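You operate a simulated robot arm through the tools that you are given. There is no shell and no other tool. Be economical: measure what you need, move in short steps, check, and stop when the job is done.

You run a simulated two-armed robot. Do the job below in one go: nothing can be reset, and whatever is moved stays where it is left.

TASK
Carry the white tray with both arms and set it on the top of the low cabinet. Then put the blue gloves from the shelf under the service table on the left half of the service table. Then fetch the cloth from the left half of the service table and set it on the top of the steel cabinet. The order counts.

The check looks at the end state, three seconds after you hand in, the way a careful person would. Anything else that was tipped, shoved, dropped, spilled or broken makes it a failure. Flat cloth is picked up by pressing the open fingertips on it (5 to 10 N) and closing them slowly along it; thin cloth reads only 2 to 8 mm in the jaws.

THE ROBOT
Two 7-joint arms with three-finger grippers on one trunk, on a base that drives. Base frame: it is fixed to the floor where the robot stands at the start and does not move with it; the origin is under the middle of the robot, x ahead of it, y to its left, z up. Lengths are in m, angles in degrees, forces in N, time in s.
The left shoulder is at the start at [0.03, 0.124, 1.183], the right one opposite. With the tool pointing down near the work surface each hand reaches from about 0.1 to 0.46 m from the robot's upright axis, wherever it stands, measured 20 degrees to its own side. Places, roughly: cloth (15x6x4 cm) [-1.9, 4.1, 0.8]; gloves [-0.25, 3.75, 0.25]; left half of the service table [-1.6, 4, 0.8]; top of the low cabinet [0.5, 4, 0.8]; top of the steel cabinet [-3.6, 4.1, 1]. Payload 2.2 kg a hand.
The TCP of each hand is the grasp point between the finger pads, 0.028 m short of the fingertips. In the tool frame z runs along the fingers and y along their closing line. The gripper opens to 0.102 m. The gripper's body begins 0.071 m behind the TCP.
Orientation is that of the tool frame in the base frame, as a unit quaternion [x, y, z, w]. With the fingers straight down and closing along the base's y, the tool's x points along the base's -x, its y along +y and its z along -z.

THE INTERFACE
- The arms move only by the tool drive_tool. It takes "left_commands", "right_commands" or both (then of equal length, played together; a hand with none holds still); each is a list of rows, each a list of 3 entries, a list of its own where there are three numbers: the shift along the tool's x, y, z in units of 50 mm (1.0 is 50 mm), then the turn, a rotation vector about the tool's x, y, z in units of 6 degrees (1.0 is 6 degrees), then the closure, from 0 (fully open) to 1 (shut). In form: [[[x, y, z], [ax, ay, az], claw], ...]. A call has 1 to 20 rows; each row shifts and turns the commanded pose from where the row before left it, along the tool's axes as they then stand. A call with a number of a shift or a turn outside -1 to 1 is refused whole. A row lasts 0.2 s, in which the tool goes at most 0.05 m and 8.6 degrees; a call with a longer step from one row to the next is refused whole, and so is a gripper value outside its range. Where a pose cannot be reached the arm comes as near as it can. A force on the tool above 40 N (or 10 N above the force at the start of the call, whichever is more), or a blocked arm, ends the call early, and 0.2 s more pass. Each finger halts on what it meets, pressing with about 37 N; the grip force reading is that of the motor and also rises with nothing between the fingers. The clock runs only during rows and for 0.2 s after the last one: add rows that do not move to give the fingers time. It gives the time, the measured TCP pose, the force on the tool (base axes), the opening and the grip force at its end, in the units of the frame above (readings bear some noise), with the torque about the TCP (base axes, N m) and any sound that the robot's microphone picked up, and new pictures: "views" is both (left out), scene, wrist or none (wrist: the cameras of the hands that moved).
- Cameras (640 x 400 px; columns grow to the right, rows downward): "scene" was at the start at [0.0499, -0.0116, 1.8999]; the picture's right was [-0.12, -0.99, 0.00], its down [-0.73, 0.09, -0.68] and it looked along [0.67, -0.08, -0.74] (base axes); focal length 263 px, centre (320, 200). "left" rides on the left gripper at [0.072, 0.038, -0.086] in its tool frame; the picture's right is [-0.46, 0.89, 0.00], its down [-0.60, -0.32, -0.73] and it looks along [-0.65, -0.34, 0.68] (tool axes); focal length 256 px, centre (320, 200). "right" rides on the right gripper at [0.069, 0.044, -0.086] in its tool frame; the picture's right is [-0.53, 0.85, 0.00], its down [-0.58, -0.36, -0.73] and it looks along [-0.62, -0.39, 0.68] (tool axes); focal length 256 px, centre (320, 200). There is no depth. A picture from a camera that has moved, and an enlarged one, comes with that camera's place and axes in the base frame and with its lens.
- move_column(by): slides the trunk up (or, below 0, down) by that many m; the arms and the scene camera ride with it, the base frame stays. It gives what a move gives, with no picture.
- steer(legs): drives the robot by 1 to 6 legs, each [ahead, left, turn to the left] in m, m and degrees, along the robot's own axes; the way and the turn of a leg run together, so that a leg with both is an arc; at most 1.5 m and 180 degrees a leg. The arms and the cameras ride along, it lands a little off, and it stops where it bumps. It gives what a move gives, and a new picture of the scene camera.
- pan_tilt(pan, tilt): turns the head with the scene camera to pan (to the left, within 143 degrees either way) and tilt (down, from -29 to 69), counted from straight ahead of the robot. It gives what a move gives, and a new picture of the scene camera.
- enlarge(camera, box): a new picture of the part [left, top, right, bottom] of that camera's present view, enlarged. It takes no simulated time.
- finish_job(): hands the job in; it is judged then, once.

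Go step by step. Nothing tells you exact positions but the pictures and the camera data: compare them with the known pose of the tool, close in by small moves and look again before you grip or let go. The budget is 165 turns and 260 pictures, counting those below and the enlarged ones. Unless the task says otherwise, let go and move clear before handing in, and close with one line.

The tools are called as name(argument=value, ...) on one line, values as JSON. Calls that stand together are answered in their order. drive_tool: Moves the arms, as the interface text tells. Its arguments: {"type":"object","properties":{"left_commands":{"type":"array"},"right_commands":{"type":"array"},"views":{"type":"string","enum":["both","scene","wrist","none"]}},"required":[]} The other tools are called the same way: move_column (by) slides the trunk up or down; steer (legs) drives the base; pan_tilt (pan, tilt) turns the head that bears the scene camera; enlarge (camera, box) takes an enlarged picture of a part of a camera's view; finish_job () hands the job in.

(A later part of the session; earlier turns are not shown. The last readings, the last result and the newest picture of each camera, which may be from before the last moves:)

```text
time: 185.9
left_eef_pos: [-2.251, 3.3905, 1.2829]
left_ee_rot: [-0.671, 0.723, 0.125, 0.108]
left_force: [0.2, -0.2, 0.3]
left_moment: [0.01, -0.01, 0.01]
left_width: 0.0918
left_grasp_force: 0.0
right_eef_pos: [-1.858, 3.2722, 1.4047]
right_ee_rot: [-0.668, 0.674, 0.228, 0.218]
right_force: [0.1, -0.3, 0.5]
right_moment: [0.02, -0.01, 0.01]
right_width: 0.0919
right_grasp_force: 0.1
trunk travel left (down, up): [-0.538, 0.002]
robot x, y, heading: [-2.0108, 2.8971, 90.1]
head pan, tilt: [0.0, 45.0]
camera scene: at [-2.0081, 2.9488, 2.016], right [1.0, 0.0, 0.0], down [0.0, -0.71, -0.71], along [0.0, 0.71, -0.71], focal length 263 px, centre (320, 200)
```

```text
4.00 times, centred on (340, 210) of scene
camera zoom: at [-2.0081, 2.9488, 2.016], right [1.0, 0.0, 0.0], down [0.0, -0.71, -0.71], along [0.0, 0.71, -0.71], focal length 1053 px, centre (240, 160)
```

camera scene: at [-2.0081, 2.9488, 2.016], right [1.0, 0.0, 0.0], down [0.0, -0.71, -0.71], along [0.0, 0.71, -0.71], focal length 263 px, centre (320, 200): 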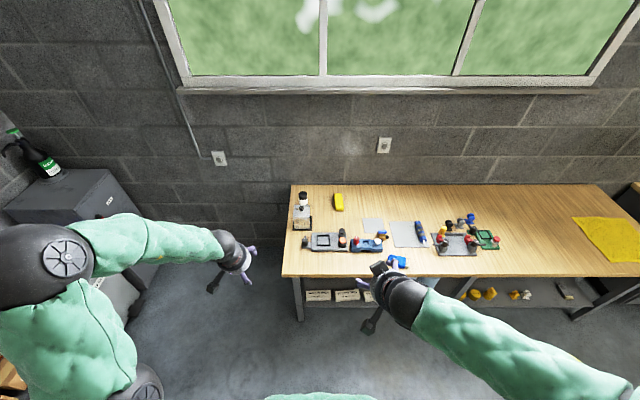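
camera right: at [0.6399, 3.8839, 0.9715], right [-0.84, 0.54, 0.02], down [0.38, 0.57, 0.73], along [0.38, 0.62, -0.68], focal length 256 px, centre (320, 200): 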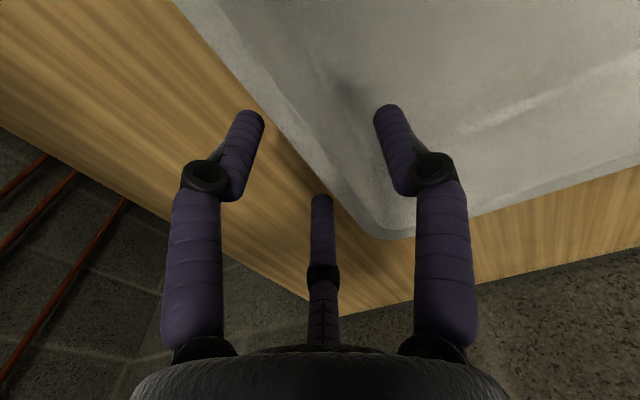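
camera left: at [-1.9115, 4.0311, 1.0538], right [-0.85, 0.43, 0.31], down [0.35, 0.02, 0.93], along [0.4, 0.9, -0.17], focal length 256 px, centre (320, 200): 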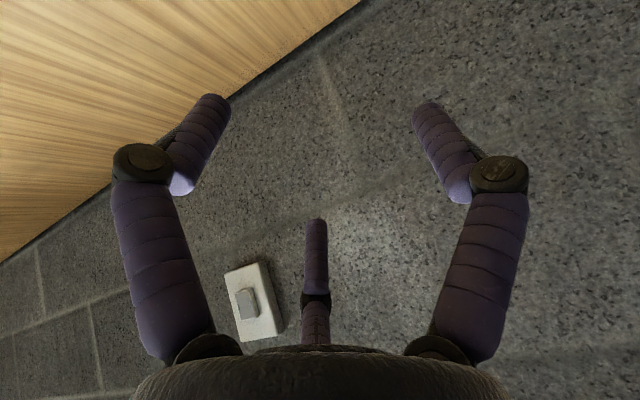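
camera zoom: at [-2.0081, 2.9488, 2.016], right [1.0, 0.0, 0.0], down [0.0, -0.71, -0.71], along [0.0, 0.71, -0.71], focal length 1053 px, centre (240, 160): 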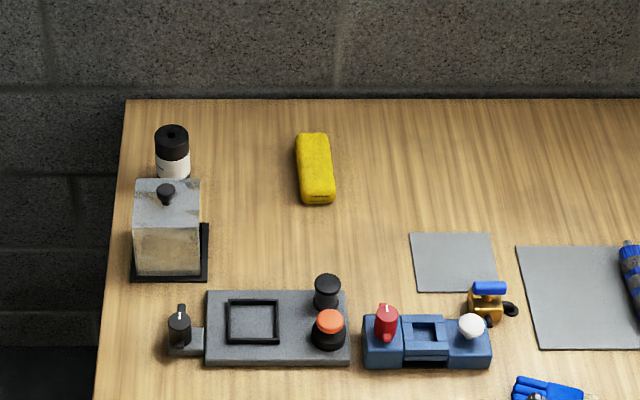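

The cloth is at (−1.888, 4.13), aligned within 3° with the right hand. I drive in, lower the trunk 0.2 m and extend the right hand above it.

steer(legs=[[0.43, 0, 0]])

move_column(by=-0.2)

drive_tool(right_commands=[[[-0.243, 0.05, 0.787], [0, 0, 0], 0.1], [[-0.243, 0.05, 0.787], [0, 0, 0], 0.1], [[-0.243, 0.05, 0.787], [0, 0, 0], 0.1], [[-0.243, 0.05, 0.787], [0, 0, 0], 0.1], [[-0.243, 0.05, 0.787], [0, 0, 0], 0.1], [[-0.243, 0.05, 0.787], [0, 0, 0], 0.1], [[-0.243, 0.05, 0.787], [0, 0, 0], 0.1], [[-0.243, 0.05, 0.787], [0, 0, 0], 0.1], [[-0.243, 0.05, 0.787], [0, 0, 0], 0.1], [[-0.243, 0.05, 0.787], [0, 0, 0], 0.1], [[-0.243, 0.05, 0.787], [0, 0, 0], 0.1], [[0, 0, 0], [0, 0, 0], 0.1]])

```text
time: 188.6
left_eef_pos: [-2.2501, 3.8223, 1.2832]
left_ee_rot: [-0.67, 0.723, 0.125, 0.108]
left_force: [0.8, -0.6, -0.7]
left_moment: [0.02, -0.01, 0.0]
left_width: 0.0919
left_grasp_force: 0.1
right_eef_pos: [-1.8566, 3.7028, 1.4054]
right_ee_rot: [-0.668, 0.675, 0.227, 0.217]
right_force: [-0.2, 0.2, 0.2]
right_moment: [0.01, -0.01, 0.02]
right_width: 0.092
right_grasp_force: 0.0
trunk travel left (down, up): [-0.538, 0.002]
robot x, y, heading: [-2.0099, 3.3262, 90.0]
head pan, tilt: [0.0, 45.0]
camera scene: at [-2.0079, 3.3799, 2.016], right [1.0, 0.0, 0.0], down [0.0, -0.71, -0.71], along [0.0, 0.71, -0.71], focal length 263 px, centre (320, 200)
```

scene: 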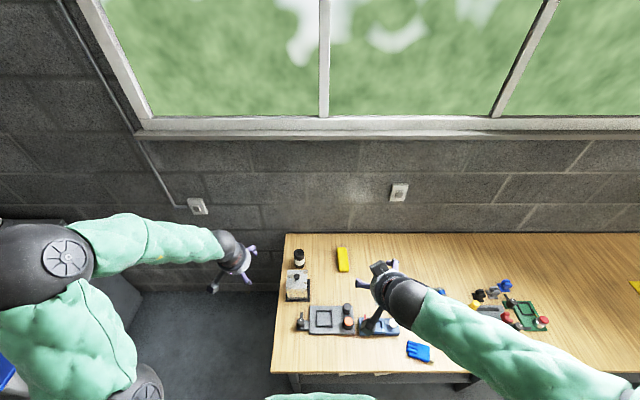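

```text
time: 190.7
left_eef_pos: [-2.2495, 3.8223, 1.0825]
left_ee_rot: [-0.67, 0.723, 0.125, 0.109]
left_force: [1.2, 0.2, 0.4]
left_moment: [-0.01, 0.02, -0.02]
left_width: 0.0917
left_grasp_force: 0.0
right_eef_pos: [-1.8573, 3.7031, 1.2052]
right_ee_rot: [-0.668, 0.675, 0.228, 0.218]
right_force: [-0.2, 0.3, 0.6]
right_moment: [0.01, 0.01, 0.03]
right_width: 0.0918
right_grasp_force: 0.1
trunk travel left (down, up): [-0.338, 0.202]
robot x, y, heading: [-2.0074, 3.3282, 89.9]
head pan, tilt: [0.0, 45.0]
```

```text
time: 193.3
left_eef_pos: [-2.251, 3.822, 1.0826]
left_ee_rot: [-0.67, 0.723, 0.126, 0.109]
left_force: [0.3, -0.1, 0.6]
left_moment: [0.01, -0.01, -0.01]
left_width: 0.0918
left_grasp_force: 0.1
right_eef_pos: [-1.8883, 4.069, 0.9385]
right_ee_rot: [-0.667, 0.675, 0.227, 0.217]
right_force: [0.1, -0.4, -0.7]
right_moment: [0.02, -0.03, 0.02]
right_width: 0.0918
right_grasp_force: 0.1
trunk travel left (down, up): [-0.338, 0.202]
robot x, y, heading: [-2.0059, 3.3308, 90.0]
head pan, tilt: [0.0, 45.0]
camera scene: at [-2.0078, 3.3789, 1.8161], right [1.0, 0.0, 0.0], down [0.0, -0.71, -0.71], along [0.0, 0.71, -0.71], focal length 263 px, centre (320, 200)
camera right: at [-1.9323, 3.962, 0.9673], right [-0.84, 0.43, 0.33], down [0.38, 0.02, 0.92], along [0.39, 0.9, -0.19], focal length 256 px, centre (320, 200)
```

scene: 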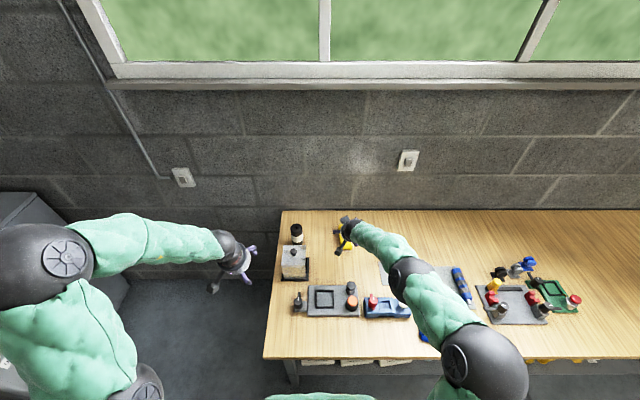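
right: 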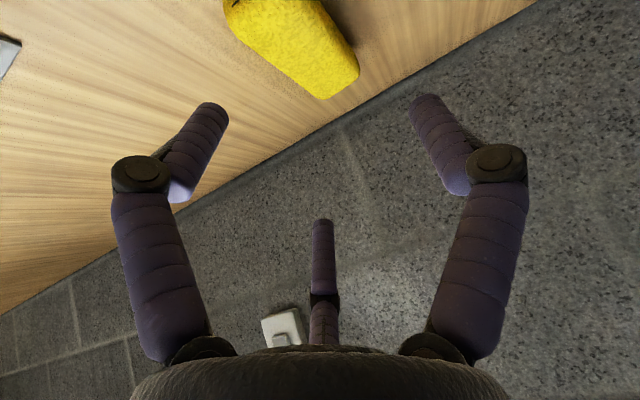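

Clear of everything. I make the hand 12° steeper, move forward and lower to just above the cloth.

drive_tool(right_commands=[[[0, 0, 0], [0, 1, 0], 0.1], [[0, 0, 0], [0, 1, 0], 0.1], [[-0.3, 0, 0.6], [0, 0, 0], 0.1], [[-0.3, 0, 0.6], [0, 0, 0], 0.1], [[0, 0, 0], [0, 0, 0], 0.1]], views="wrist")

```text
time: 194.5
left_eef_pos: [-2.2492, 3.8214, 1.0842]
left_ee_rot: [-0.67, 0.723, 0.126, 0.108]
left_force: [0.1, -0.7, 0.3]
left_moment: [0.05, 0.0, -0.01]
left_width: 0.0921
left_grasp_force: 0.1
right_eef_pos: [-1.8882, 4.1213, 0.8957]
right_ee_rot: [-0.686, 0.696, 0.155, 0.145]
right_force: [0.5, -0.1, 0.0]
right_moment: [0.01, 0.02, 0.03]
right_width: 0.0916
right_grasp_force: 0.1
trunk travel left (down, up): [-0.338, 0.202]
robot x, y, heading: [-2.0098, 3.3347, 90.4]
head pan, tilt: [0.0, 45.0]
camera right: at [-1.9326, 4.022, 0.9465], right [-0.84, 0.49, 0.24], down [0.38, 0.22, 0.9], along [0.39, 0.84, -0.37], focal length 256 px, centre (320, 200)
```

right: 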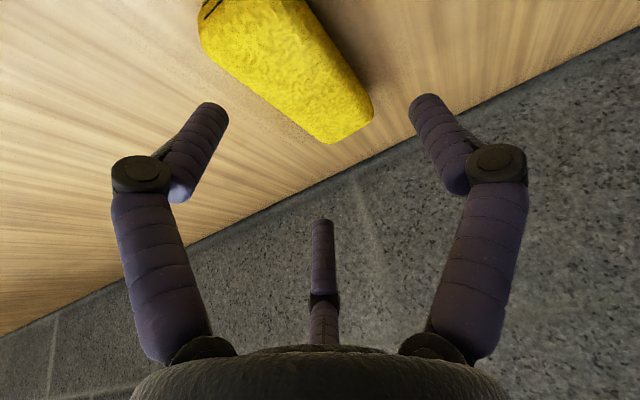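

Centred to within a few mm. Lowering around the cloth.

drive_tool(right_commands=[[[0.18, 0.03, 0.39], [0, 0, 0], 0.1], [[0.18, 0.03, 0.39], [0, 0, 0], 0.1], [[0.17, 0.02, 0.37], [0, 0, 0], 0.1], [[0, 0, 0], [0, 0, 0], 0.1]], views="wrist")

```text
time: 195.5
left_eef_pos: [-2.2505, 3.8224, 1.082]
left_ee_rot: [-0.67, 0.724, 0.125, 0.108]
left_force: [0.6, -0.1, 0.3]
left_moment: [0.02, -0.03, -0.01]
left_width: 0.0921
left_grasp_force: 0.1
right_eef_pos: [-1.8945, 4.1197, 0.8308]
right_ee_rot: [-0.688, 0.694, 0.155, 0.144]
right_force: [0.0, 0.6, -0.1]
right_moment: [-0.02, -0.03, 0.03]
right_width: 0.098
right_grasp_force: 0.1
trunk travel left (down, up): [-0.338, 0.202]
robot x, y, heading: [-2.0092, 3.3336, 89.8]
head pan, tilt: [0.0, 45.0]
camera right: at [-1.9379, 4.0214, 0.8815], right [-0.84, 0.49, 0.24], down [0.38, 0.22, 0.9], along [0.39, 0.84, -0.37], focal length 256 px, centre (320, 200)
```

right: 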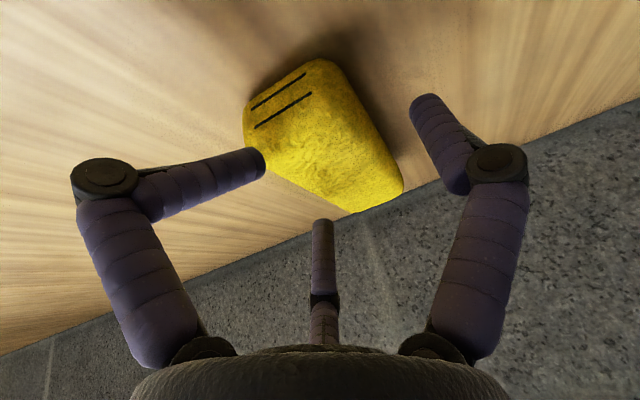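

The cloth lies between the fingers with almost no force. Closing slowly.

drive_tool(right_commands=[[[0, 0, 0], [0, 0, 0], 0.2], [[0, 0, 0], [0, 0, 0], 0.3], [[0, 0, 0], [0, 0, 0], 0.4], [[0, 0, 0], [0, 0, 0], 0.5], [[0, 0, 0], [0, 0, 0], 0.6], [[0, 0, 0], [0, 0, 0], 0.6]], views="wrist")

```text
time: 196.9
left_eef_pos: [-2.2499, 3.8218, 1.0834]
left_ee_rot: [-0.67, 0.723, 0.126, 0.109]
left_force: [-0.5, -0.3, -0.3]
left_moment: [-0.05, 0.0, -0.02]
left_width: 0.0919
left_grasp_force: 0.1
right_eef_pos: [-1.8939, 4.1213, 0.834]
right_ee_rot: [-0.687, 0.694, 0.157, 0.147]
right_force: [-2.6, 0.1, 7.7]
right_moment: [0.22, -0.09, 0.09]
right_width: 0.043
right_grasp_force: 0.5
trunk travel left (down, up): [-0.338, 0.202]
robot x, y, heading: [-2.009, 3.3294, 90.3]
head pan, tilt: [0.0, 45.0]
camera right: at [-1.9374, 4.0226, 0.8844], right [-0.84, 0.49, 0.24], down [0.38, 0.22, 0.9], along [0.39, 0.84, -0.37], focal length 256 px, centre (320, 200)
```

right: 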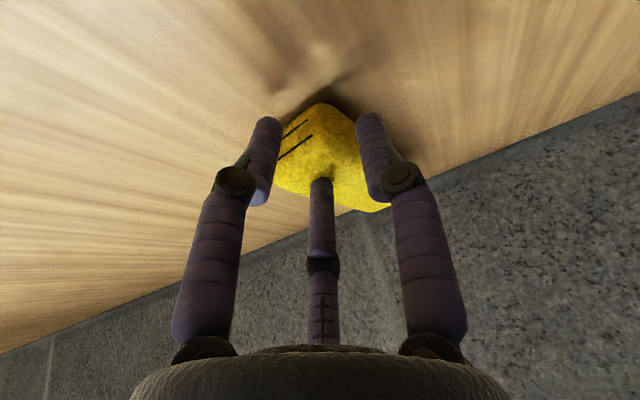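

drive_tool(right_commands=[[[0, 0, 0], [0, 0, 0], 0.7], [[0, 0, 0], [0, 0, 0], 0.8], [[0, 0, 0], [0, 0, 0], 0.9], [[0, 0, 0], [0, 0, 0], 1], [[0, 0, 0], [0, 0, 0], 1]], views="wrist")

```text
time: 198.1
left_eef_pos: [-2.2508, 3.8201, 1.084]
left_ee_rot: [-0.67, 0.723, 0.126, 0.109]
left_force: [0.6, -0.3, -0.6]
left_moment: [-0.02, 0.01, 0.05]
left_width: 0.0915
left_grasp_force: 0.1
right_eef_pos: [-1.8956, 4.1226, 0.8385]
right_ee_rot: [-0.688, 0.693, 0.159, 0.149]
right_force: [-12.7, 3.2, 30.1]
right_moment: [0.53, 0.11, 0.2]
right_width: 0.0177
right_grasp_force: 37.4
trunk travel left (down, up): [-0.338, 0.202]
robot x, y, heading: [-2.009, 3.3298, 89.8]
head pan, tilt: [0.0, 45.0]
camera right: at [-1.9387, 4.0226, 0.8875], right [-0.84, 0.49, 0.24], down [0.38, 0.21, 0.9], along [0.39, 0.85, -0.36], focal length 256 px, centre (320, 200)
```

right: 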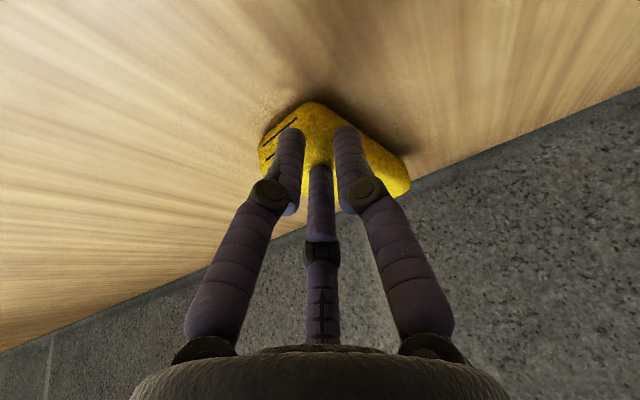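

The fingers are pinching the soft cloth (18 mm, 37 N). I lift slowly to test the hold.

drive_tool(right_commands=[[[-0.08, 0, -0.18], [0, 0, 0], 1], [[-0.08, 0, -0.18], [0, 0, 0], 1], [[-0.08, 0, -0.18], [0, 0, 0], 1], [[-0.08, 0, -0.18], [0, 0, 0], 1], [[0, 0, 0], [0, 0, 0], 1]])

```text
time: 199.3
left_eef_pos: [-2.2493, 3.8228, 1.0825]
left_ee_rot: [-0.671, 0.723, 0.124, 0.108]
left_force: [-0.2, -0.5, -0.1]
left_moment: [-0.01, -0.04, -0.02]
left_width: 0.0919
left_grasp_force: 0.1
right_eef_pos: [-1.8932, 4.1196, 0.8708]
right_ee_rot: [-0.688, 0.694, 0.155, 0.144]
right_force: [-0.8, 1.4, 1.1]
right_moment: [0.01, -0.02, 0.01]
right_width: 0.0016
right_grasp_force: 31.3
trunk travel left (down, up): [-0.338, 0.202]
robot x, y, heading: [-2.0101, 3.3307, 89.9]
head pan, tilt: [0.0, 45.0]
camera scene: at [-2.0079, 3.3808, 1.8159], right [1.0, 0.0, 0.0], down [0.0, -0.71, -0.71], along [0.0, 0.71, -0.71], focal length 263 px, centre (320, 200)
camera right: at [-1.9366, 4.0214, 0.9215], right [-0.84, 0.49, 0.24], down [0.38, 0.22, 0.9], along [0.39, 0.84, -0.37], focal length 256 px, centre (320, 200)
```

scene: 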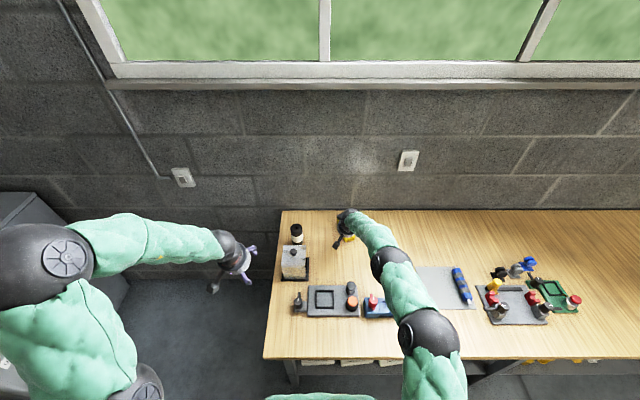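
right: 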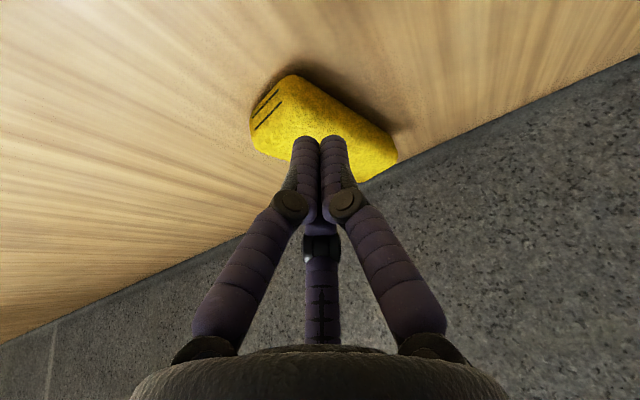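

It slipped out upward: the grip was too high on the rounded cloth, now at about (−1.885, 4.19), yawed 11° left. I raise, come 4 cm nearer, and make the hand nearly vertical so the fingers can go deeper.

drive_tool(right_commands=[[[-0.28, 0, -0.6], [0, 0, 0], 1], [[-0.28, 0, -0.6], [0, 0, 0], 0.5], [[-0.28, 0, -0.6], [0, 0, 0], 0.1], [[0, 0, 0], [0, 1, 0], 0.1], [[0, 0, 0], [0, 1, 0], 0.1], [[0, 0, 0], [-0.22, 0, -0.97], 0.1], [[0, 0, 0], [-0.2, 0, -0.85], 0.1], [[0, 0, 0], [0, 0, 0], 0.1]], views="none")

steer(legs=[[0.04, 0, 0]])

drive_tool(right_commands=[[[0, 0, 0], [0, 0, 0], 0.1]], views="wrist")

```text
time: 201.1
left_eef_pos: [-2.2504, 3.8223, 1.0814]
left_ee_rot: [-0.67, 0.723, 0.125, 0.108]
left_force: [0.3, -0.4, -0.6]
left_moment: [0.01, -0.03, -0.03]
left_width: 0.0915
left_grasp_force: 0.1
right_eef_pos: [-1.8898, 4.1215, 0.9715]
right_ee_rot: [0.766, -0.633, -0.091, -0.064]
right_force: [-0.3, -0.3, 0.8]
right_moment: [0.01, 0.02, 0.02]
right_width: 0.0918
right_grasp_force: 0.1
trunk travel left (down, up): [-0.338, 0.202]
robot x, y, heading: [-2.0111, 3.3291, 89.9]
head pan, tilt: [0.0, 45.0]
```

```text
time: 202.0
left_eef_pos: [-2.2495, 3.863, 1.0823]
left_ee_rot: [-0.67, 0.724, 0.125, 0.107]
left_force: [0.1, 0.4, -0.4]
left_moment: [-0.04, -0.01, -0.02]
left_width: 0.0921
left_grasp_force: 0.0
right_eef_pos: [-1.8921, 4.1617, 0.9701]
right_ee_rot: [0.766, -0.634, -0.091, -0.063]
right_force: [0.0, 0.3, -0.9]
right_moment: [-0.04, -0.01, 0.02]
right_width: 0.0919
right_grasp_force: 0.1
trunk travel left (down, up): [-0.338, 0.202]
robot x, y, heading: [-2.0071, 3.3683, 89.9]
head pan, tilt: [0.0, 45.0]
camera scene: at [-2.008, 3.4226, 1.8159], right [1.0, 0.0, 0.0], down [0.0, -0.71, -0.71], along [0.0, 0.71, -0.71], focal length 263 px, centre (320, 200)
```

scene: 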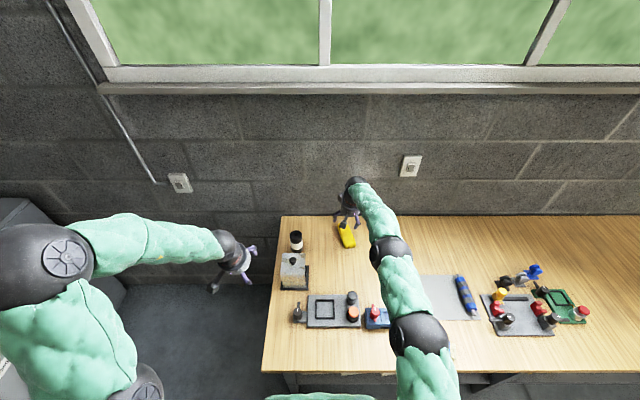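

```text
time: 202.4
left_eef_pos: [-2.2512, 3.8606, 1.0831]
left_ee_rot: [-0.67, 0.724, 0.125, 0.109]
left_force: [0.4, -0.3, 1.0]
left_moment: [0.02, 0.0, -0.03]
left_width: 0.092
left_grasp_force: 0.0
right_eef_pos: [-1.8929, 4.1605, 0.9716]
right_ee_rot: [0.766, -0.633, -0.091, -0.063]
right_force: [0.2, 0.9, -0.4]
right_moment: [0.04, 0.03, -0.01]
right_width: 0.0916
right_grasp_force: 0.0
trunk travel left (down, up): [-0.338, 0.202]
robot x, y, heading: [-2.0075, 3.3708, 89.7]
head pan, tilt: [0.0, 45.0]
camera right: at [-1.9169, 4.0666, 1.0412], right [-0.93, 0.35, 0.13], down [0.3, 0.47, 0.83], along [0.23, 0.81, -0.54], focal length 256 px, centre (320, 200)
```

right: 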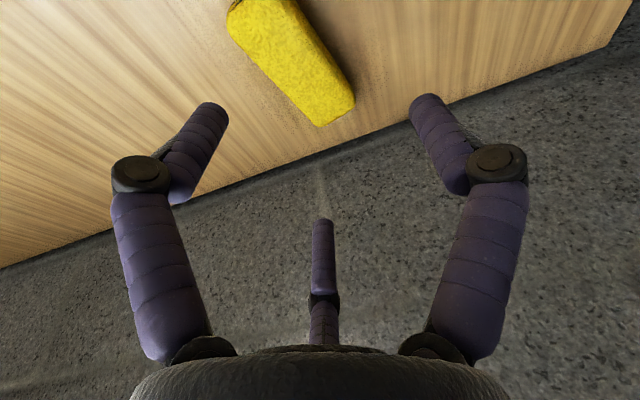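

Reach is fine even at 13° tilt. Moving above the cloth centre and lowering most of the way.

drive_tool(right_commands=[[[0.1, -0.08, 0.76], [0, 0, 0], 0.1], [[0.14, -0.08, 0.76], [0, 0, 0], 0.1], [[0.14, -0.08, 0.76], [0, 0, 0], 0.1], [[0, 0, 0], [0, 0, 0], 0.1]], views="wrist")

```text
time: 203.4
left_eef_pos: [-2.2506, 3.862, 1.0833]
left_ee_rot: [-0.67, 0.723, 0.125, 0.108]
left_force: [-0.1, 0.4, -0.5]
left_moment: [-0.02, 0.02, 0.01]
left_width: 0.0918
left_grasp_force: 0.1
right_eef_pos: [-1.8842, 4.1539, 0.8685]
right_ee_rot: [0.765, -0.634, -0.092, -0.064]
right_force: [0.9, -0.4, 0.1]
right_moment: [0.0, -0.04, 0.0]
right_width: 0.0919
right_grasp_force: 0.1
right hand out of reach, approached as far as the arm can: row 2, 3
trunk travel left (down, up): [-0.338, 0.202]
robot x, y, heading: [-2.0103, 3.3746, 89.9]
head pan, tilt: [0.0, 45.0]
camera right: at [-1.9102, 4.0607, 0.9378], right [-0.93, 0.35, 0.13], down [0.3, 0.47, 0.83], along [0.23, 0.81, -0.54], focal length 256 px, centre (320, 200)
```

right: 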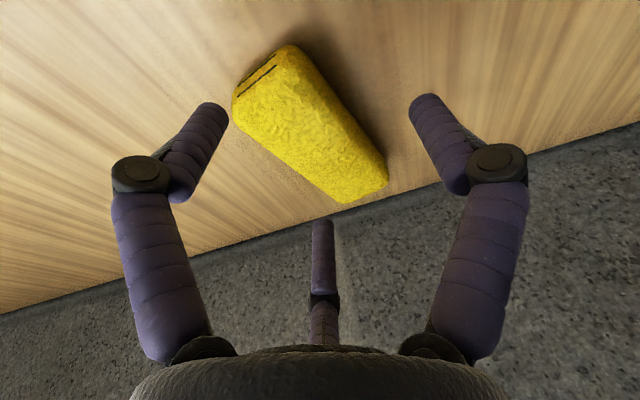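

The arm is stretched as it lowers, so I lower with the trunk instead, after a 5 mm shift right.

drive_tool(right_commands=[[[0, -0.1, 0], [0, 0, 0], 0.1], [[0, 0, 0], [0, 0, 0], 0.1]], views="none")

move_column(by=-0.045)

drive_tool(right_commands=[[[0, 0, 0], [0, 0, 0], 0.1]], views="wrist")

```text
time: 204.0
left_eef_pos: [-2.2487, 3.8615, 1.0812]
left_ee_rot: [-0.67, 0.724, 0.125, 0.108]
left_force: [0.2, -0.2, 0.5]
left_moment: [-0.02, 0.02, 0.01]
left_width: 0.0918
left_grasp_force: 0.1
right_eef_pos: [-1.8792, 4.1545, 0.8683]
right_ee_rot: [0.766, -0.633, -0.091, -0.064]
right_force: [0.0, -0.1, 0.1]
right_moment: [0.0, 0.01, 0.01]
right_width: 0.0915
right_grasp_force: 0.1
trunk travel left (down, up): [-0.338, 0.202]
robot x, y, heading: [-2.0072, 3.3714, 89.9]
head pan, tilt: [0.0, 45.0]
```

```text
time: 204.9
left_eef_pos: [-2.25, 3.862, 1.0381]
left_ee_rot: [-0.67, 0.724, 0.125, 0.108]
left_force: [-0.3, 0.2, 0.1]
left_moment: [-0.01, -0.02, 0.01]
left_width: 0.092
left_grasp_force: 0.1
right_eef_pos: [-1.88, 4.1557, 0.8248]
right_ee_rot: [0.766, -0.633, -0.092, -0.065]
right_force: [-1.5, 1.1, 5.0]
right_moment: [0.24, -0.13, 0.06]
right_width: 0.0953
right_grasp_force: 1.8
trunk travel left (down, up): [-0.293, 0.247]
robot x, y, heading: [-2.0096, 3.3699, 90.0]
head pan, tilt: [0.0, 45.0]
```

```text
time: 205.3
left_eef_pos: [-2.25, 3.8613, 1.0379]
left_ee_rot: [-0.67, 0.724, 0.125, 0.107]
left_force: [-0.6, 0.2, 0.0]
left_moment: [0.02, -0.01, -0.03]
left_width: 0.0918
left_grasp_force: 0.1
right_eef_pos: [-1.8801, 4.155, 0.8243]
right_ee_rot: [0.766, -0.633, -0.092, -0.065]
right_force: [-1.1, 1.0, 6.6]
right_moment: [0.3, -0.1, 0.06]
right_width: 0.0962
right_grasp_force: 3.1
trunk travel left (down, up): [-0.293, 0.247]
robot x, y, heading: [-2.0082, 3.3692, 89.8]
head pan, tilt: [0.0, 45.0]
camera right: at [-1.9054, 4.0617, 0.8935], right [-0.93, 0.35, 0.13], down [0.3, 0.46, 0.83], along [0.23, 0.81, -0.53], focal length 256 px, centre (320, 200)
```

right: 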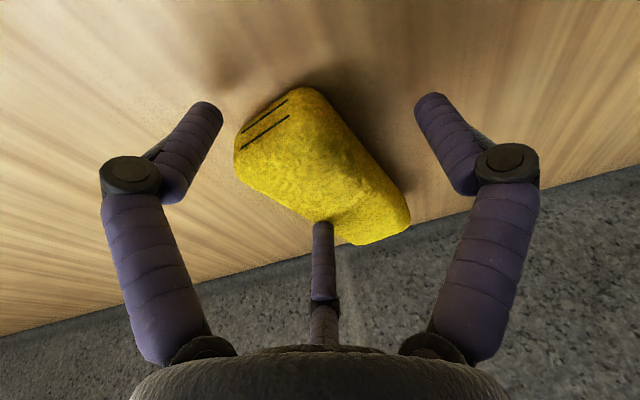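

The third finger is pressing on top of the cloth: the hand closes radially, with the two fingers nearer the centre than the thumb. I raise, open fully, shift 14 mm right so the pair clears the cloth's right side, and go down again.

move_column(by=0.045)

drive_tool(right_commands=[[[0, -0.3, 0], [0, 0, 0], 0], [[0, 0, 0], [0, 0, 0], 0], [[0, 0, 0], [0, 0, 0], 0]], views="wrist")

```text
time: 206.2
left_eef_pos: [-2.2501, 3.8622, 1.0818]
left_ee_rot: [-0.671, 0.723, 0.126, 0.108]
left_force: [-0.3, 0.9, -0.4]
left_moment: [0.02, 0.0, -0.01]
left_width: 0.0917
left_grasp_force: 0.0
right_eef_pos: [-1.8794, 4.1544, 0.8676]
right_ee_rot: [0.766, -0.633, -0.091, -0.063]
right_force: [0.0, -0.2, 0.3]
right_moment: [-0.02, -0.02, 0.0]
right_width: 0.0916
right_grasp_force: 0.1
trunk travel left (down, up): [-0.338, 0.202]
robot x, y, heading: [-2.0103, 3.3661, 89.8]
head pan, tilt: [0.0, 45.0]
```

```text
time: 207.0
left_eef_pos: [-2.2496, 3.8613, 1.0822]
left_ee_rot: [-0.671, 0.723, 0.125, 0.107]
left_force: [0.4, 0.7, -1.1]
left_moment: [0.02, 0.02, -0.03]
left_width: 0.0919
left_grasp_force: 0.1
right_eef_pos: [-1.8655, 4.1556, 0.8681]
right_ee_rot: [0.766, -0.633, -0.091, -0.063]
right_force: [1.1, -0.5, -0.4]
right_moment: [0.01, 0.01, 0.03]
right_width: 0.1021
right_grasp_force: 0.0
trunk travel left (down, up): [-0.338, 0.202]
robot x, y, heading: [-2.0081, 3.3688, 90.0]
head pan, tilt: [0.0, 45.0]
camera right: at [-1.8907, 4.0626, 0.9373], right [-0.93, 0.35, 0.13], down [0.3, 0.47, 0.83], along [0.23, 0.81, -0.54], focal length 256 px, centre (320, 200)
```

right: 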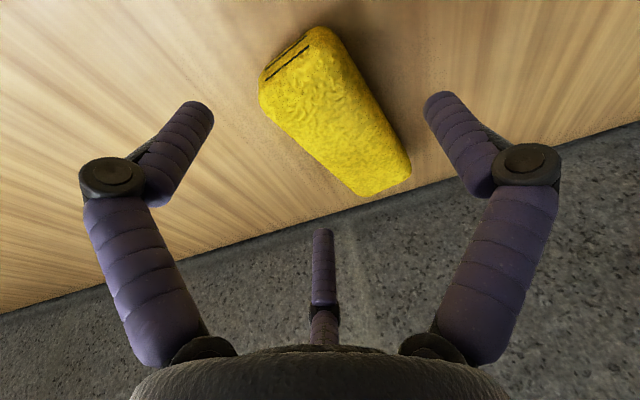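

The cloth now lies inside the three fingers. A last 5 mm right, then lower 48 mm with the trunk.

drive_tool(right_commands=[[[0, -0.1, 0], [0, 0, 0], 0], [[0, 0, 0], [0, 0, 0], 0]], views="none")

move_column(by=-0.048)

drive_tool(right_commands=[[[0, 0, 0], [0, 0, 0], 0]], views="wrist")

```text
time: 207.6
left_eef_pos: [-2.2503, 3.8628, 1.0823]
left_ee_rot: [-0.671, 0.723, 0.125, 0.108]
left_force: [-0.4, -0.1, 0.0]
left_moment: [0.02, 0.02, 0.0]
left_width: 0.0917
left_grasp_force: 0.1
right_eef_pos: [-1.8643, 4.1555, 0.8679]
right_ee_rot: [0.766, -0.633, -0.091, -0.063]
right_force: [0.2, 0.2, -0.3]
right_moment: [0.04, -0.01, 0.03]
right_width: 0.1022
right_grasp_force: 0.1
right hand out of reach, approached as far as the arm can: row 1
trunk travel left (down, up): [-0.338, 0.202]
robot x, y, heading: [-2.0074, 3.3699, 90.1]
head pan, tilt: [0.0, 45.0]
```

```text
time: 208.5
left_eef_pos: [-2.2489, 3.8613, 1.0345]
left_ee_rot: [-0.67, 0.723, 0.125, 0.108]
left_force: [-0.2, -0.4, 1.0]
left_moment: [-0.01, -0.01, 0.01]
left_width: 0.0917
left_grasp_force: 0.0
right_eef_pos: [-1.8645, 4.1559, 0.8201]
right_ee_rot: [0.766, -0.633, -0.092, -0.065]
right_force: [0.5, -0.3, 0.6]
right_moment: [0.0, 0.03, -0.02]
right_width: 0.102
right_grasp_force: 0.1
trunk travel left (down, up): [-0.29, 0.25]
robot x, y, heading: [-2.0118, 3.3696, 90.1]
head pan, tilt: [0.0, 45.0]
```

```text
time: 208.9
left_eef_pos: [-2.2494, 3.8615, 1.035]
left_ee_rot: [-0.671, 0.723, 0.125, 0.108]
left_force: [-0.3, -0.6, -0.1]
left_moment: [0.05, -0.02, 0.0]
left_width: 0.0917
left_grasp_force: 0.0
right_eef_pos: [-1.8648, 4.1556, 0.8206]
right_ee_rot: [0.766, -0.634, -0.091, -0.063]
right_force: [-0.5, 0.4, -0.5]
right_moment: [-0.04, -0.02, -0.03]
right_width: 0.1018
right_grasp_force: 0.0
trunk travel left (down, up): [-0.29, 0.25]
robot x, y, heading: [-2.0095, 3.3701, 89.8]
head pan, tilt: [0.0, 45.0]
camera right: at [-1.8909, 4.0626, 0.8895], right [-0.93, 0.35, 0.13], down [0.3, 0.47, 0.83], along [0.23, 0.81, -0.54], focal length 256 px, centre (320, 200)
```

right: 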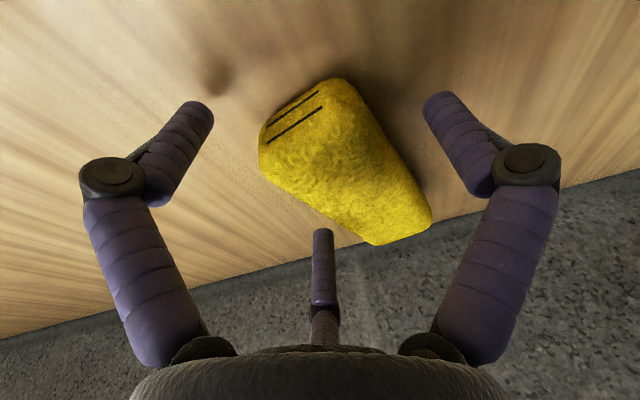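

No contact and clear on all sides. I go 8 mm lower and then close.

move_column(by=-0.008)

drive_tool(right_commands=[[[0, 0, 0], [0, 0, 0], 0.12], [[0, 0, 0], [0, 0, 0], 0.22], [[0, 0, 0], [0, 0, 0], 0.32], [[0, 0, 0], [0, 0, 0], 0.42], [[0, 0, 0], [0, 0, 0], 0.5]], views="wrist")

```text
time: 209.4
left_eef_pos: [-2.2491, 3.8614, 1.0256]
left_ee_rot: [-0.671, 0.723, 0.125, 0.108]
left_force: [0.5, 0.0, -0.6]
left_moment: [0.02, 0.0, -0.03]
left_width: 0.0918
left_grasp_force: 0.1
right_eef_pos: [-1.8652, 4.1565, 0.8118]
right_ee_rot: [0.765, -0.634, -0.092, -0.065]
right_force: [0.1, 1.0, -0.4]
right_moment: [0.0, -0.02, -0.01]
right_width: 0.1021
right_grasp_force: 0.1
trunk travel left (down, up): [-0.282, 0.258]
robot x, y, heading: [-2.0067, 3.3722, 89.7]
head pan, tilt: [0.0, 45.0]
```

```text
time: 210.6
left_eef_pos: [-2.2496, 3.8623, 1.0257]
left_ee_rot: [-0.671, 0.723, 0.125, 0.109]
left_force: [-0.7, 0.2, -0.2]
left_moment: [0.03, 0.02, -0.03]
left_width: 0.0917
left_grasp_force: 0.1
right_eef_pos: [-1.866, 4.1569, 0.814]
right_ee_rot: [0.766, -0.633, -0.092, -0.064]
right_force: [-0.9, 0.9, 5.3]
right_moment: [0.02, 0.21, -0.23]
right_width: 0.0743
right_grasp_force: 37.5
trunk travel left (down, up): [-0.282, 0.258]
robot x, y, heading: [-2.01, 3.3707, 89.9]
head pan, tilt: [0.0, 45.0]
camera right: at [-1.891, 4.0628, 0.8825], right [-0.93, 0.35, 0.13], down [0.3, 0.46, 0.83], along [0.23, 0.81, -0.53], focal length 256 px, centre (320, 200)
```

right: 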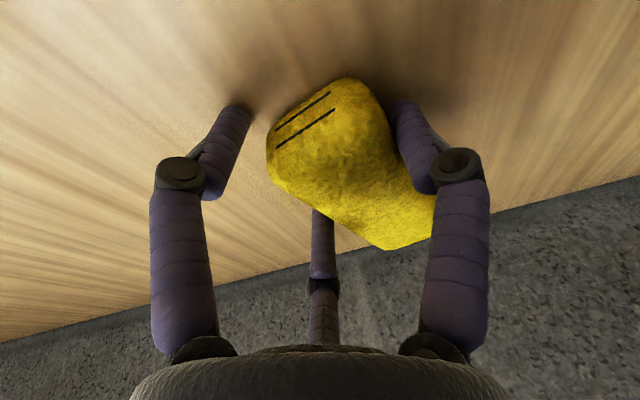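

Solid contact at 74 mm width with full grip force. I close fully and lift slowly with the trunk.

drive_tool(right_commands=[[[0, 0, 0], [0, 0, 0], 0.65], [[0, 0, 0], [0, 0, 0], 0.8], [[0, 0, 0], [0, 0, 0], 1], [[0, 0, 0], [0, 0, 0], 1]], views="none")

move_column(by=0.03)

drive_tool(right_commands=[[[0, 0, 0], [0, 0, 0], 1]], views="wrist")

```text
time: 211.6
left_eef_pos: [-2.251, 3.8616, 1.027]
left_ee_rot: [-0.671, 0.723, 0.127, 0.109]
left_force: [-0.5, -0.4, 0.7]
left_moment: [-0.01, 0.04, 0.01]
left_width: 0.0921
left_grasp_force: 0.1
right_eef_pos: [-1.8652, 4.1565, 0.8123]
right_ee_rot: [0.766, -0.633, -0.092, -0.064]
right_force: [-1.0, 2.2, 9.0]
right_moment: [0.17, 0.34, -0.28]
right_width: 0.0739
right_grasp_force: 37.4
trunk travel left (down, up): [-0.282, 0.258]
robot x, y, heading: [-2.0075, 3.3722, 89.8]
head pan, tilt: [0.0, 45.0]
```

```text
time: 212.4
left_eef_pos: [-2.2498, 3.8626, 1.0554]
left_ee_rot: [-0.67, 0.724, 0.125, 0.108]
left_force: [0.1, -0.5, 0.3]
left_moment: [-0.01, -0.03, 0.0]
left_width: 0.0917
left_grasp_force: 0.0
right_eef_pos: [-1.8655, 4.1549, 0.8399]
right_ee_rot: [0.766, -0.633, -0.091, -0.063]
right_force: [0.4, 0.2, -1.3]
right_moment: [-0.03, 0.01, -0.01]
right_width: 0.0735
right_grasp_force: 36.9
trunk travel left (down, up): [-0.312, 0.228]
robot x, y, heading: [-2.0118, 3.372, 89.7]
head pan, tilt: [0.0, 45.0]
```

```text
time: 212.8
left_eef_pos: [-2.2511, 3.861, 1.0564]
left_ee_rot: [-0.671, 0.723, 0.126, 0.107]
left_force: [-0.3, 0.6, -0.3]
left_moment: [-0.02, 0.03, 0.07]
left_width: 0.0916
left_grasp_force: 0.0
right_eef_pos: [-1.8652, 4.1566, 0.8408]
right_ee_rot: [0.766, -0.634, -0.091, -0.063]
right_force: [0.0, 0.6, -0.7]
right_moment: [-0.05, -0.01, 0.0]
right_width: 0.0733
right_grasp_force: 36.2
trunk travel left (down, up): [-0.312, 0.228]
robot x, y, heading: [-2.0083, 3.3737, 89.8]
head pan, tilt: [0.0, 45.0]
camera right: at [-1.8909, 4.0627, 0.9111], right [-0.93, 0.35, 0.13], down [0.3, 0.47, 0.83], along [0.23, 0.81, -0.54], focal length 256 px, centre (320, 200)
```

right: 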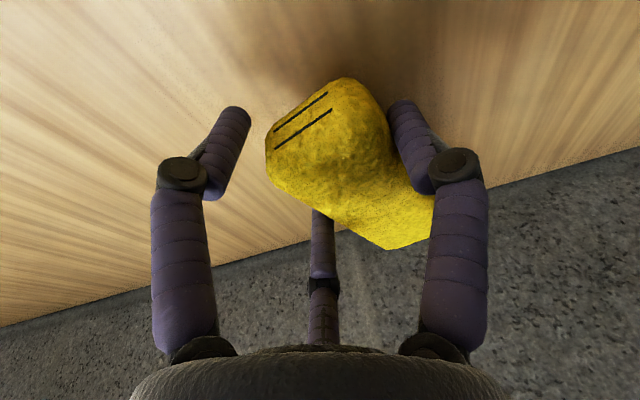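

The cloth is lifted. I raise fully and back away from the table.

move_column(by=0.22)

steer(legs=[[-0.45, 0, 0]])

pan_tilt(pan=50, tilt=35)

```text
time: 215.1
left_eef_pos: [-2.2497, 3.8612, 1.2766]
left_ee_rot: [-0.671, 0.723, 0.125, 0.108]
left_force: [0.2, -0.1, -0.6]
left_moment: [-0.03, 0.02, 0.03]
left_width: 0.0919
left_grasp_force: 0.1
right_eef_pos: [-1.8646, 4.1565, 1.0616]
right_ee_rot: [0.766, -0.633, -0.091, -0.064]
right_force: [-0.3, 0.3, 0.2]
right_moment: [0.0, -0.01, 0.01]
right_width: 0.0726
right_grasp_force: 37.6
trunk travel left (down, up): [-0.532, 0.008]
robot x, y, heading: [-2.0099, 3.3681, 89.9]
head pan, tilt: [0.0, 45.0]
```

```text
time: 217.8
left_eef_pos: [-2.2512, 3.4129, 1.2772]
left_ee_rot: [-0.672, 0.722, 0.125, 0.107]
left_force: [0.1, 0.0, 0.6]
left_moment: [0.02, -0.05, 0.01]
left_width: 0.0916
left_grasp_force: 0.1
right_eef_pos: [-1.8687, 3.7079, 1.0623]
right_ee_rot: [0.766, -0.633, -0.092, -0.064]
right_force: [-0.5, 0.1, -0.5]
right_moment: [-0.01, -0.03, 0.01]
right_width: 0.0714
right_grasp_force: 36.3
trunk travel left (down, up): [-0.532, 0.008]
robot x, y, heading: [-2.0067, 2.9236, 89.9]
head pan, tilt: [0.0, 45.0]
camera scene: at [-2.0084, 2.9719, 2.0099], right [1.0, 0.0, 0.0], down [0.0, -0.71, -0.71], along [0.0, 0.71, -0.71], focal length 263 px, centre (320, 200)
```

scene: 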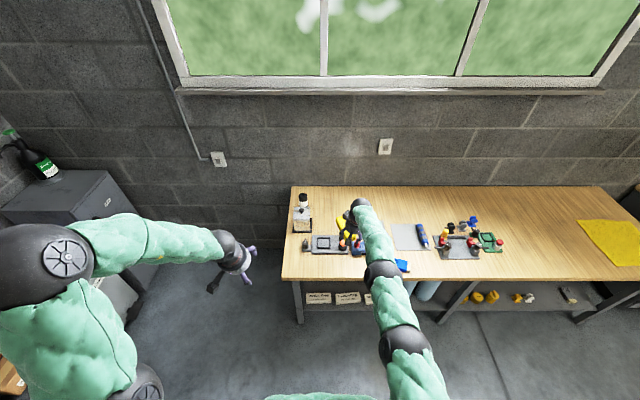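

```text
time: 219.0
left_eef_pos: [-2.2521, 3.4121, 1.276]
left_ee_rot: [-0.672, 0.722, 0.125, 0.108]
left_force: [0.1, 0.2, 0.9]
left_moment: [0.01, -0.02, 0.0]
left_width: 0.0918
left_grasp_force: 0.1
right_eef_pos: [-1.8681, 3.7074, 1.0622]
right_ee_rot: [0.766, -0.633, -0.09, -0.063]
right_force: [0.5, -0.4, -0.1]
right_moment: [-0.03, -0.01, 0.04]
right_width: 0.0711
right_grasp_force: 36.9
trunk travel left (down, up): [-0.532, 0.008]
robot x, y, heading: [-2.011, 2.9182, 90.0]
head pan, tilt: [50.0, 35.0]
camera scene: at [-2.0758, 2.9468, 2.0248], right [0.64, 0.77, 0.0], down [0.44, -0.37, -0.82], along [-0.63, 0.53, -0.57], focal length 263 px, centre (320, 200)
```

scene: 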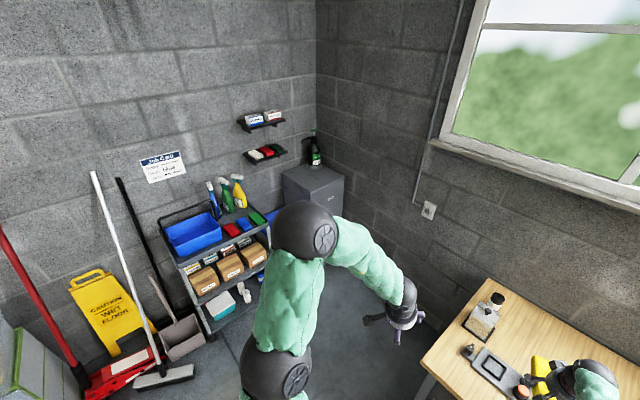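

The steel cabinet's top is around x −3.65…−3.26, y 3.87…4.25, with a bottle at the back corner. I pull both hands in and raise the cloth, then turn left toward it.

drive_tool(left_commands=[[[0.8, 0, -0.5], [0, 0, 0], 0.1], [[0.8, 0, -0.5], [0, 0, 0], 0.1], [[0.8, 0, -0.5], [0, 0, 0], 0.1], [[0.8, 0, -0.5], [0, 0, 0], 0.1], [[0, 0, 0], [0, 0, 0], 0.1], [[0, 0, 0], [0, 0, 0], 0.1]], right_commands=[[[0.494, 0.16, -0.524], [0, 0, 0], 1], [[0.494, 0.16, -0.524], [0, 0, 0], 1], [[0.494, 0.16, -0.524], [0, 0, 0], 1], [[0.494, 0.16, -0.524], [0, 0, 0], 1], [[0.494, 0.16, -0.524], [0, 0, 0], 1], [[0, 0, 0], [0, 0, 0], 1]], views="none")

steer(legs=[[0, 0, 65]])

pan_tilt(pan=0, tilt=30)

```text
time: 220.4
left_eef_pos: [-2.2632, 3.2319, 1.3188]
left_ee_rot: [-0.671, 0.723, 0.125, 0.108]
left_force: [-0.1, -0.1, 0.5]
left_moment: [-0.02, -0.04, 0.0]
left_width: 0.0919
left_grasp_force: 0.1
right_eef_pos: [-1.8776, 3.5545, 1.1625]
right_ee_rot: [0.766, -0.633, -0.091, -0.063]
right_force: [-1.0, 0.5, 0.3]
right_moment: [-0.05, -0.01, 0.01]
right_width: 0.0708
right_grasp_force: 37.0
trunk travel left (down, up): [-0.532, 0.008]
robot x, y, heading: [-2.0139, 2.9236, 90.1]
head pan, tilt: [50.0, 35.0]
```

```text
time: 223.6
left_eef_pos: [-2.395, 2.8249, 1.3201]
left_ee_rot: [0.954, -0.251, -0.163, -0.024]
left_force: [-0.2, -0.1, 0.3]
left_moment: [0.0, -0.02, 0.02]
left_width: 0.0917
left_grasp_force: 0.1
right_eef_pos: [-2.5229, 3.3122, 1.1618]
right_ee_rot: [0.986, -0.125, -0.111, -0.005]
right_force: [-0.1, 0.1, -0.1]
right_moment: [0.01, -0.01, 0.01]
right_width: 0.0701
right_grasp_force: 37.0
trunk travel left (down, up): [-0.532, 0.008]
robot x, y, heading: [-2.0108, 2.921, 154.6]
head pan, tilt: [50.0, 35.0]
camera scene: at [-2.0616, 2.8705, 2.0248], right [-0.42, 0.91, 0.0], down [0.52, 0.24, -0.82], along [-0.74, -0.34, -0.57], focal length 263 px, centre (320, 200)
```

scene: 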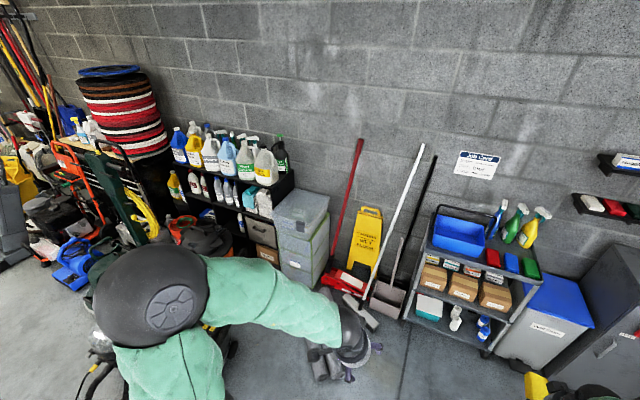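

```text
time: 224.8
left_eef_pos: [-2.3946, 2.823, 1.3193]
left_ee_rot: [0.954, -0.251, -0.163, -0.024]
left_force: [0.0, -0.1, 0.8]
left_moment: [-0.01, -0.01, -0.01]
left_width: 0.0918
left_grasp_force: 0.0
right_eef_pos: [-2.5248, 3.3116, 1.1632]
right_ee_rot: [0.986, -0.124, -0.11, -0.004]
right_force: [-0.3, -0.2, 0.2]
right_moment: [0.03, -0.06, 0.01]
right_width: 0.0696
right_grasp_force: 36.4
trunk travel left (down, up): [-0.532, 0.008]
robot x, y, heading: [-2.0113, 2.9252, 154.5]
head pan, tilt: [0.0, 30.0]
camera scene: at [-2.0634, 2.9458, 2.0326], right [0.43, 0.9, 0.0], down [0.45, -0.21, -0.87], along [-0.78, 0.37, -0.5], focal length 263 px, centre (320, 200)
```

scene: 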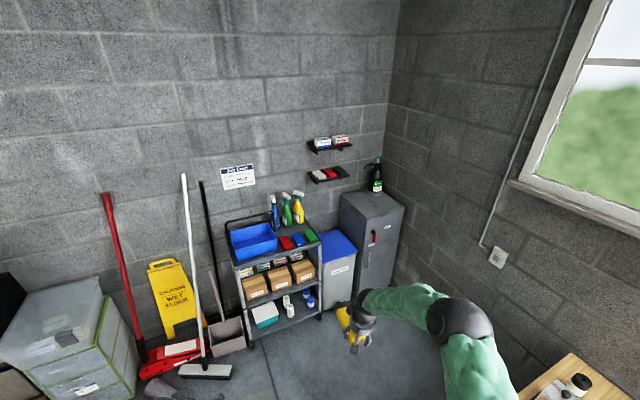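

The cabinet top centre is about (−3.6, 4.15) with the bottle at the back corner (−3.72, 4.3). I drive diagonally to stand in front of it, clear of the cart and the table corner.

steer(legs=[[1.0, -0.225, 0]])

pan_tilt(pan=-5, tilt=50)

```text
time: 230.1
left_eef_pos: [-3.2065, 3.4611, 1.3208]
left_ee_rot: [0.953, -0.255, -0.164, -0.025]
left_force: [-0.2, 0.0, 0.8]
left_moment: [-0.04, 0.02, 0.01]
left_width: 0.0915
left_grasp_force: 0.0
right_eef_pos: [-3.3325, 3.9508, 1.1629]
right_ee_rot: [0.986, -0.127, -0.111, -0.004]
right_force: [1.5, 0.3, -1.3]
right_moment: [0.01, 0.0, -0.01]
right_width: 0.0684
right_grasp_force: 37.0
trunk travel left (down, up): [-0.532, 0.008]
robot x, y, heading: [-2.8186, 3.558, 154.0]
head pan, tilt: [0.0, 30.0]
camera scene: at [-2.8736, 3.5804, 2.0326], right [0.43, 0.9, 0.0], down [0.45, -0.22, -0.87], along [-0.78, 0.38, -0.5], focal length 263 px, centre (320, 200)
```

scene: 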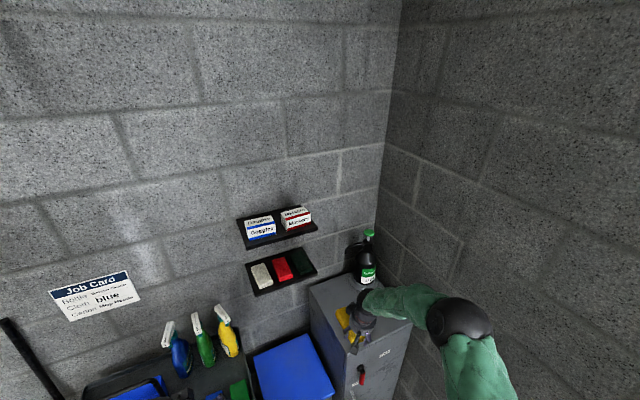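

```text
time: 231.0
left_eef_pos: [-3.2058, 3.4612, 1.3202]
left_ee_rot: [0.953, -0.255, -0.163, -0.024]
left_force: [-0.2, -0.3, 0.9]
left_moment: [-0.01, -0.01, 0.01]
left_width: 0.0917
left_grasp_force: 0.1
right_eef_pos: [-3.3317, 3.95, 1.1626]
right_ee_rot: [0.985, -0.128, -0.111, -0.005]
right_force: [1.0, -0.2, -0.9]
right_moment: [0.01, 0.0, 0.01]
right_width: 0.0687
right_grasp_force: 37.1
trunk travel left (down, up): [-0.532, 0.008]
robot x, y, heading: [-2.8209, 3.556, 154.4]
head pan, tilt: [-5.0, 50.0]
camera scene: at [-2.8582, 3.5804, 2.0031], right [0.51, 0.86, 0.0], down [0.66, -0.39, -0.64], along [-0.55, 0.33, -0.77], focal length 263 px, centre (320, 200)
```

scene: 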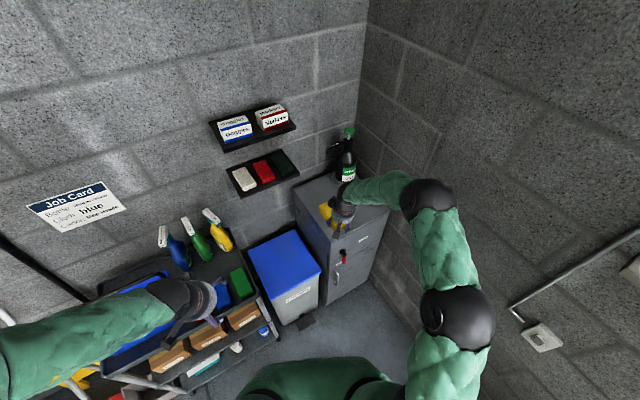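

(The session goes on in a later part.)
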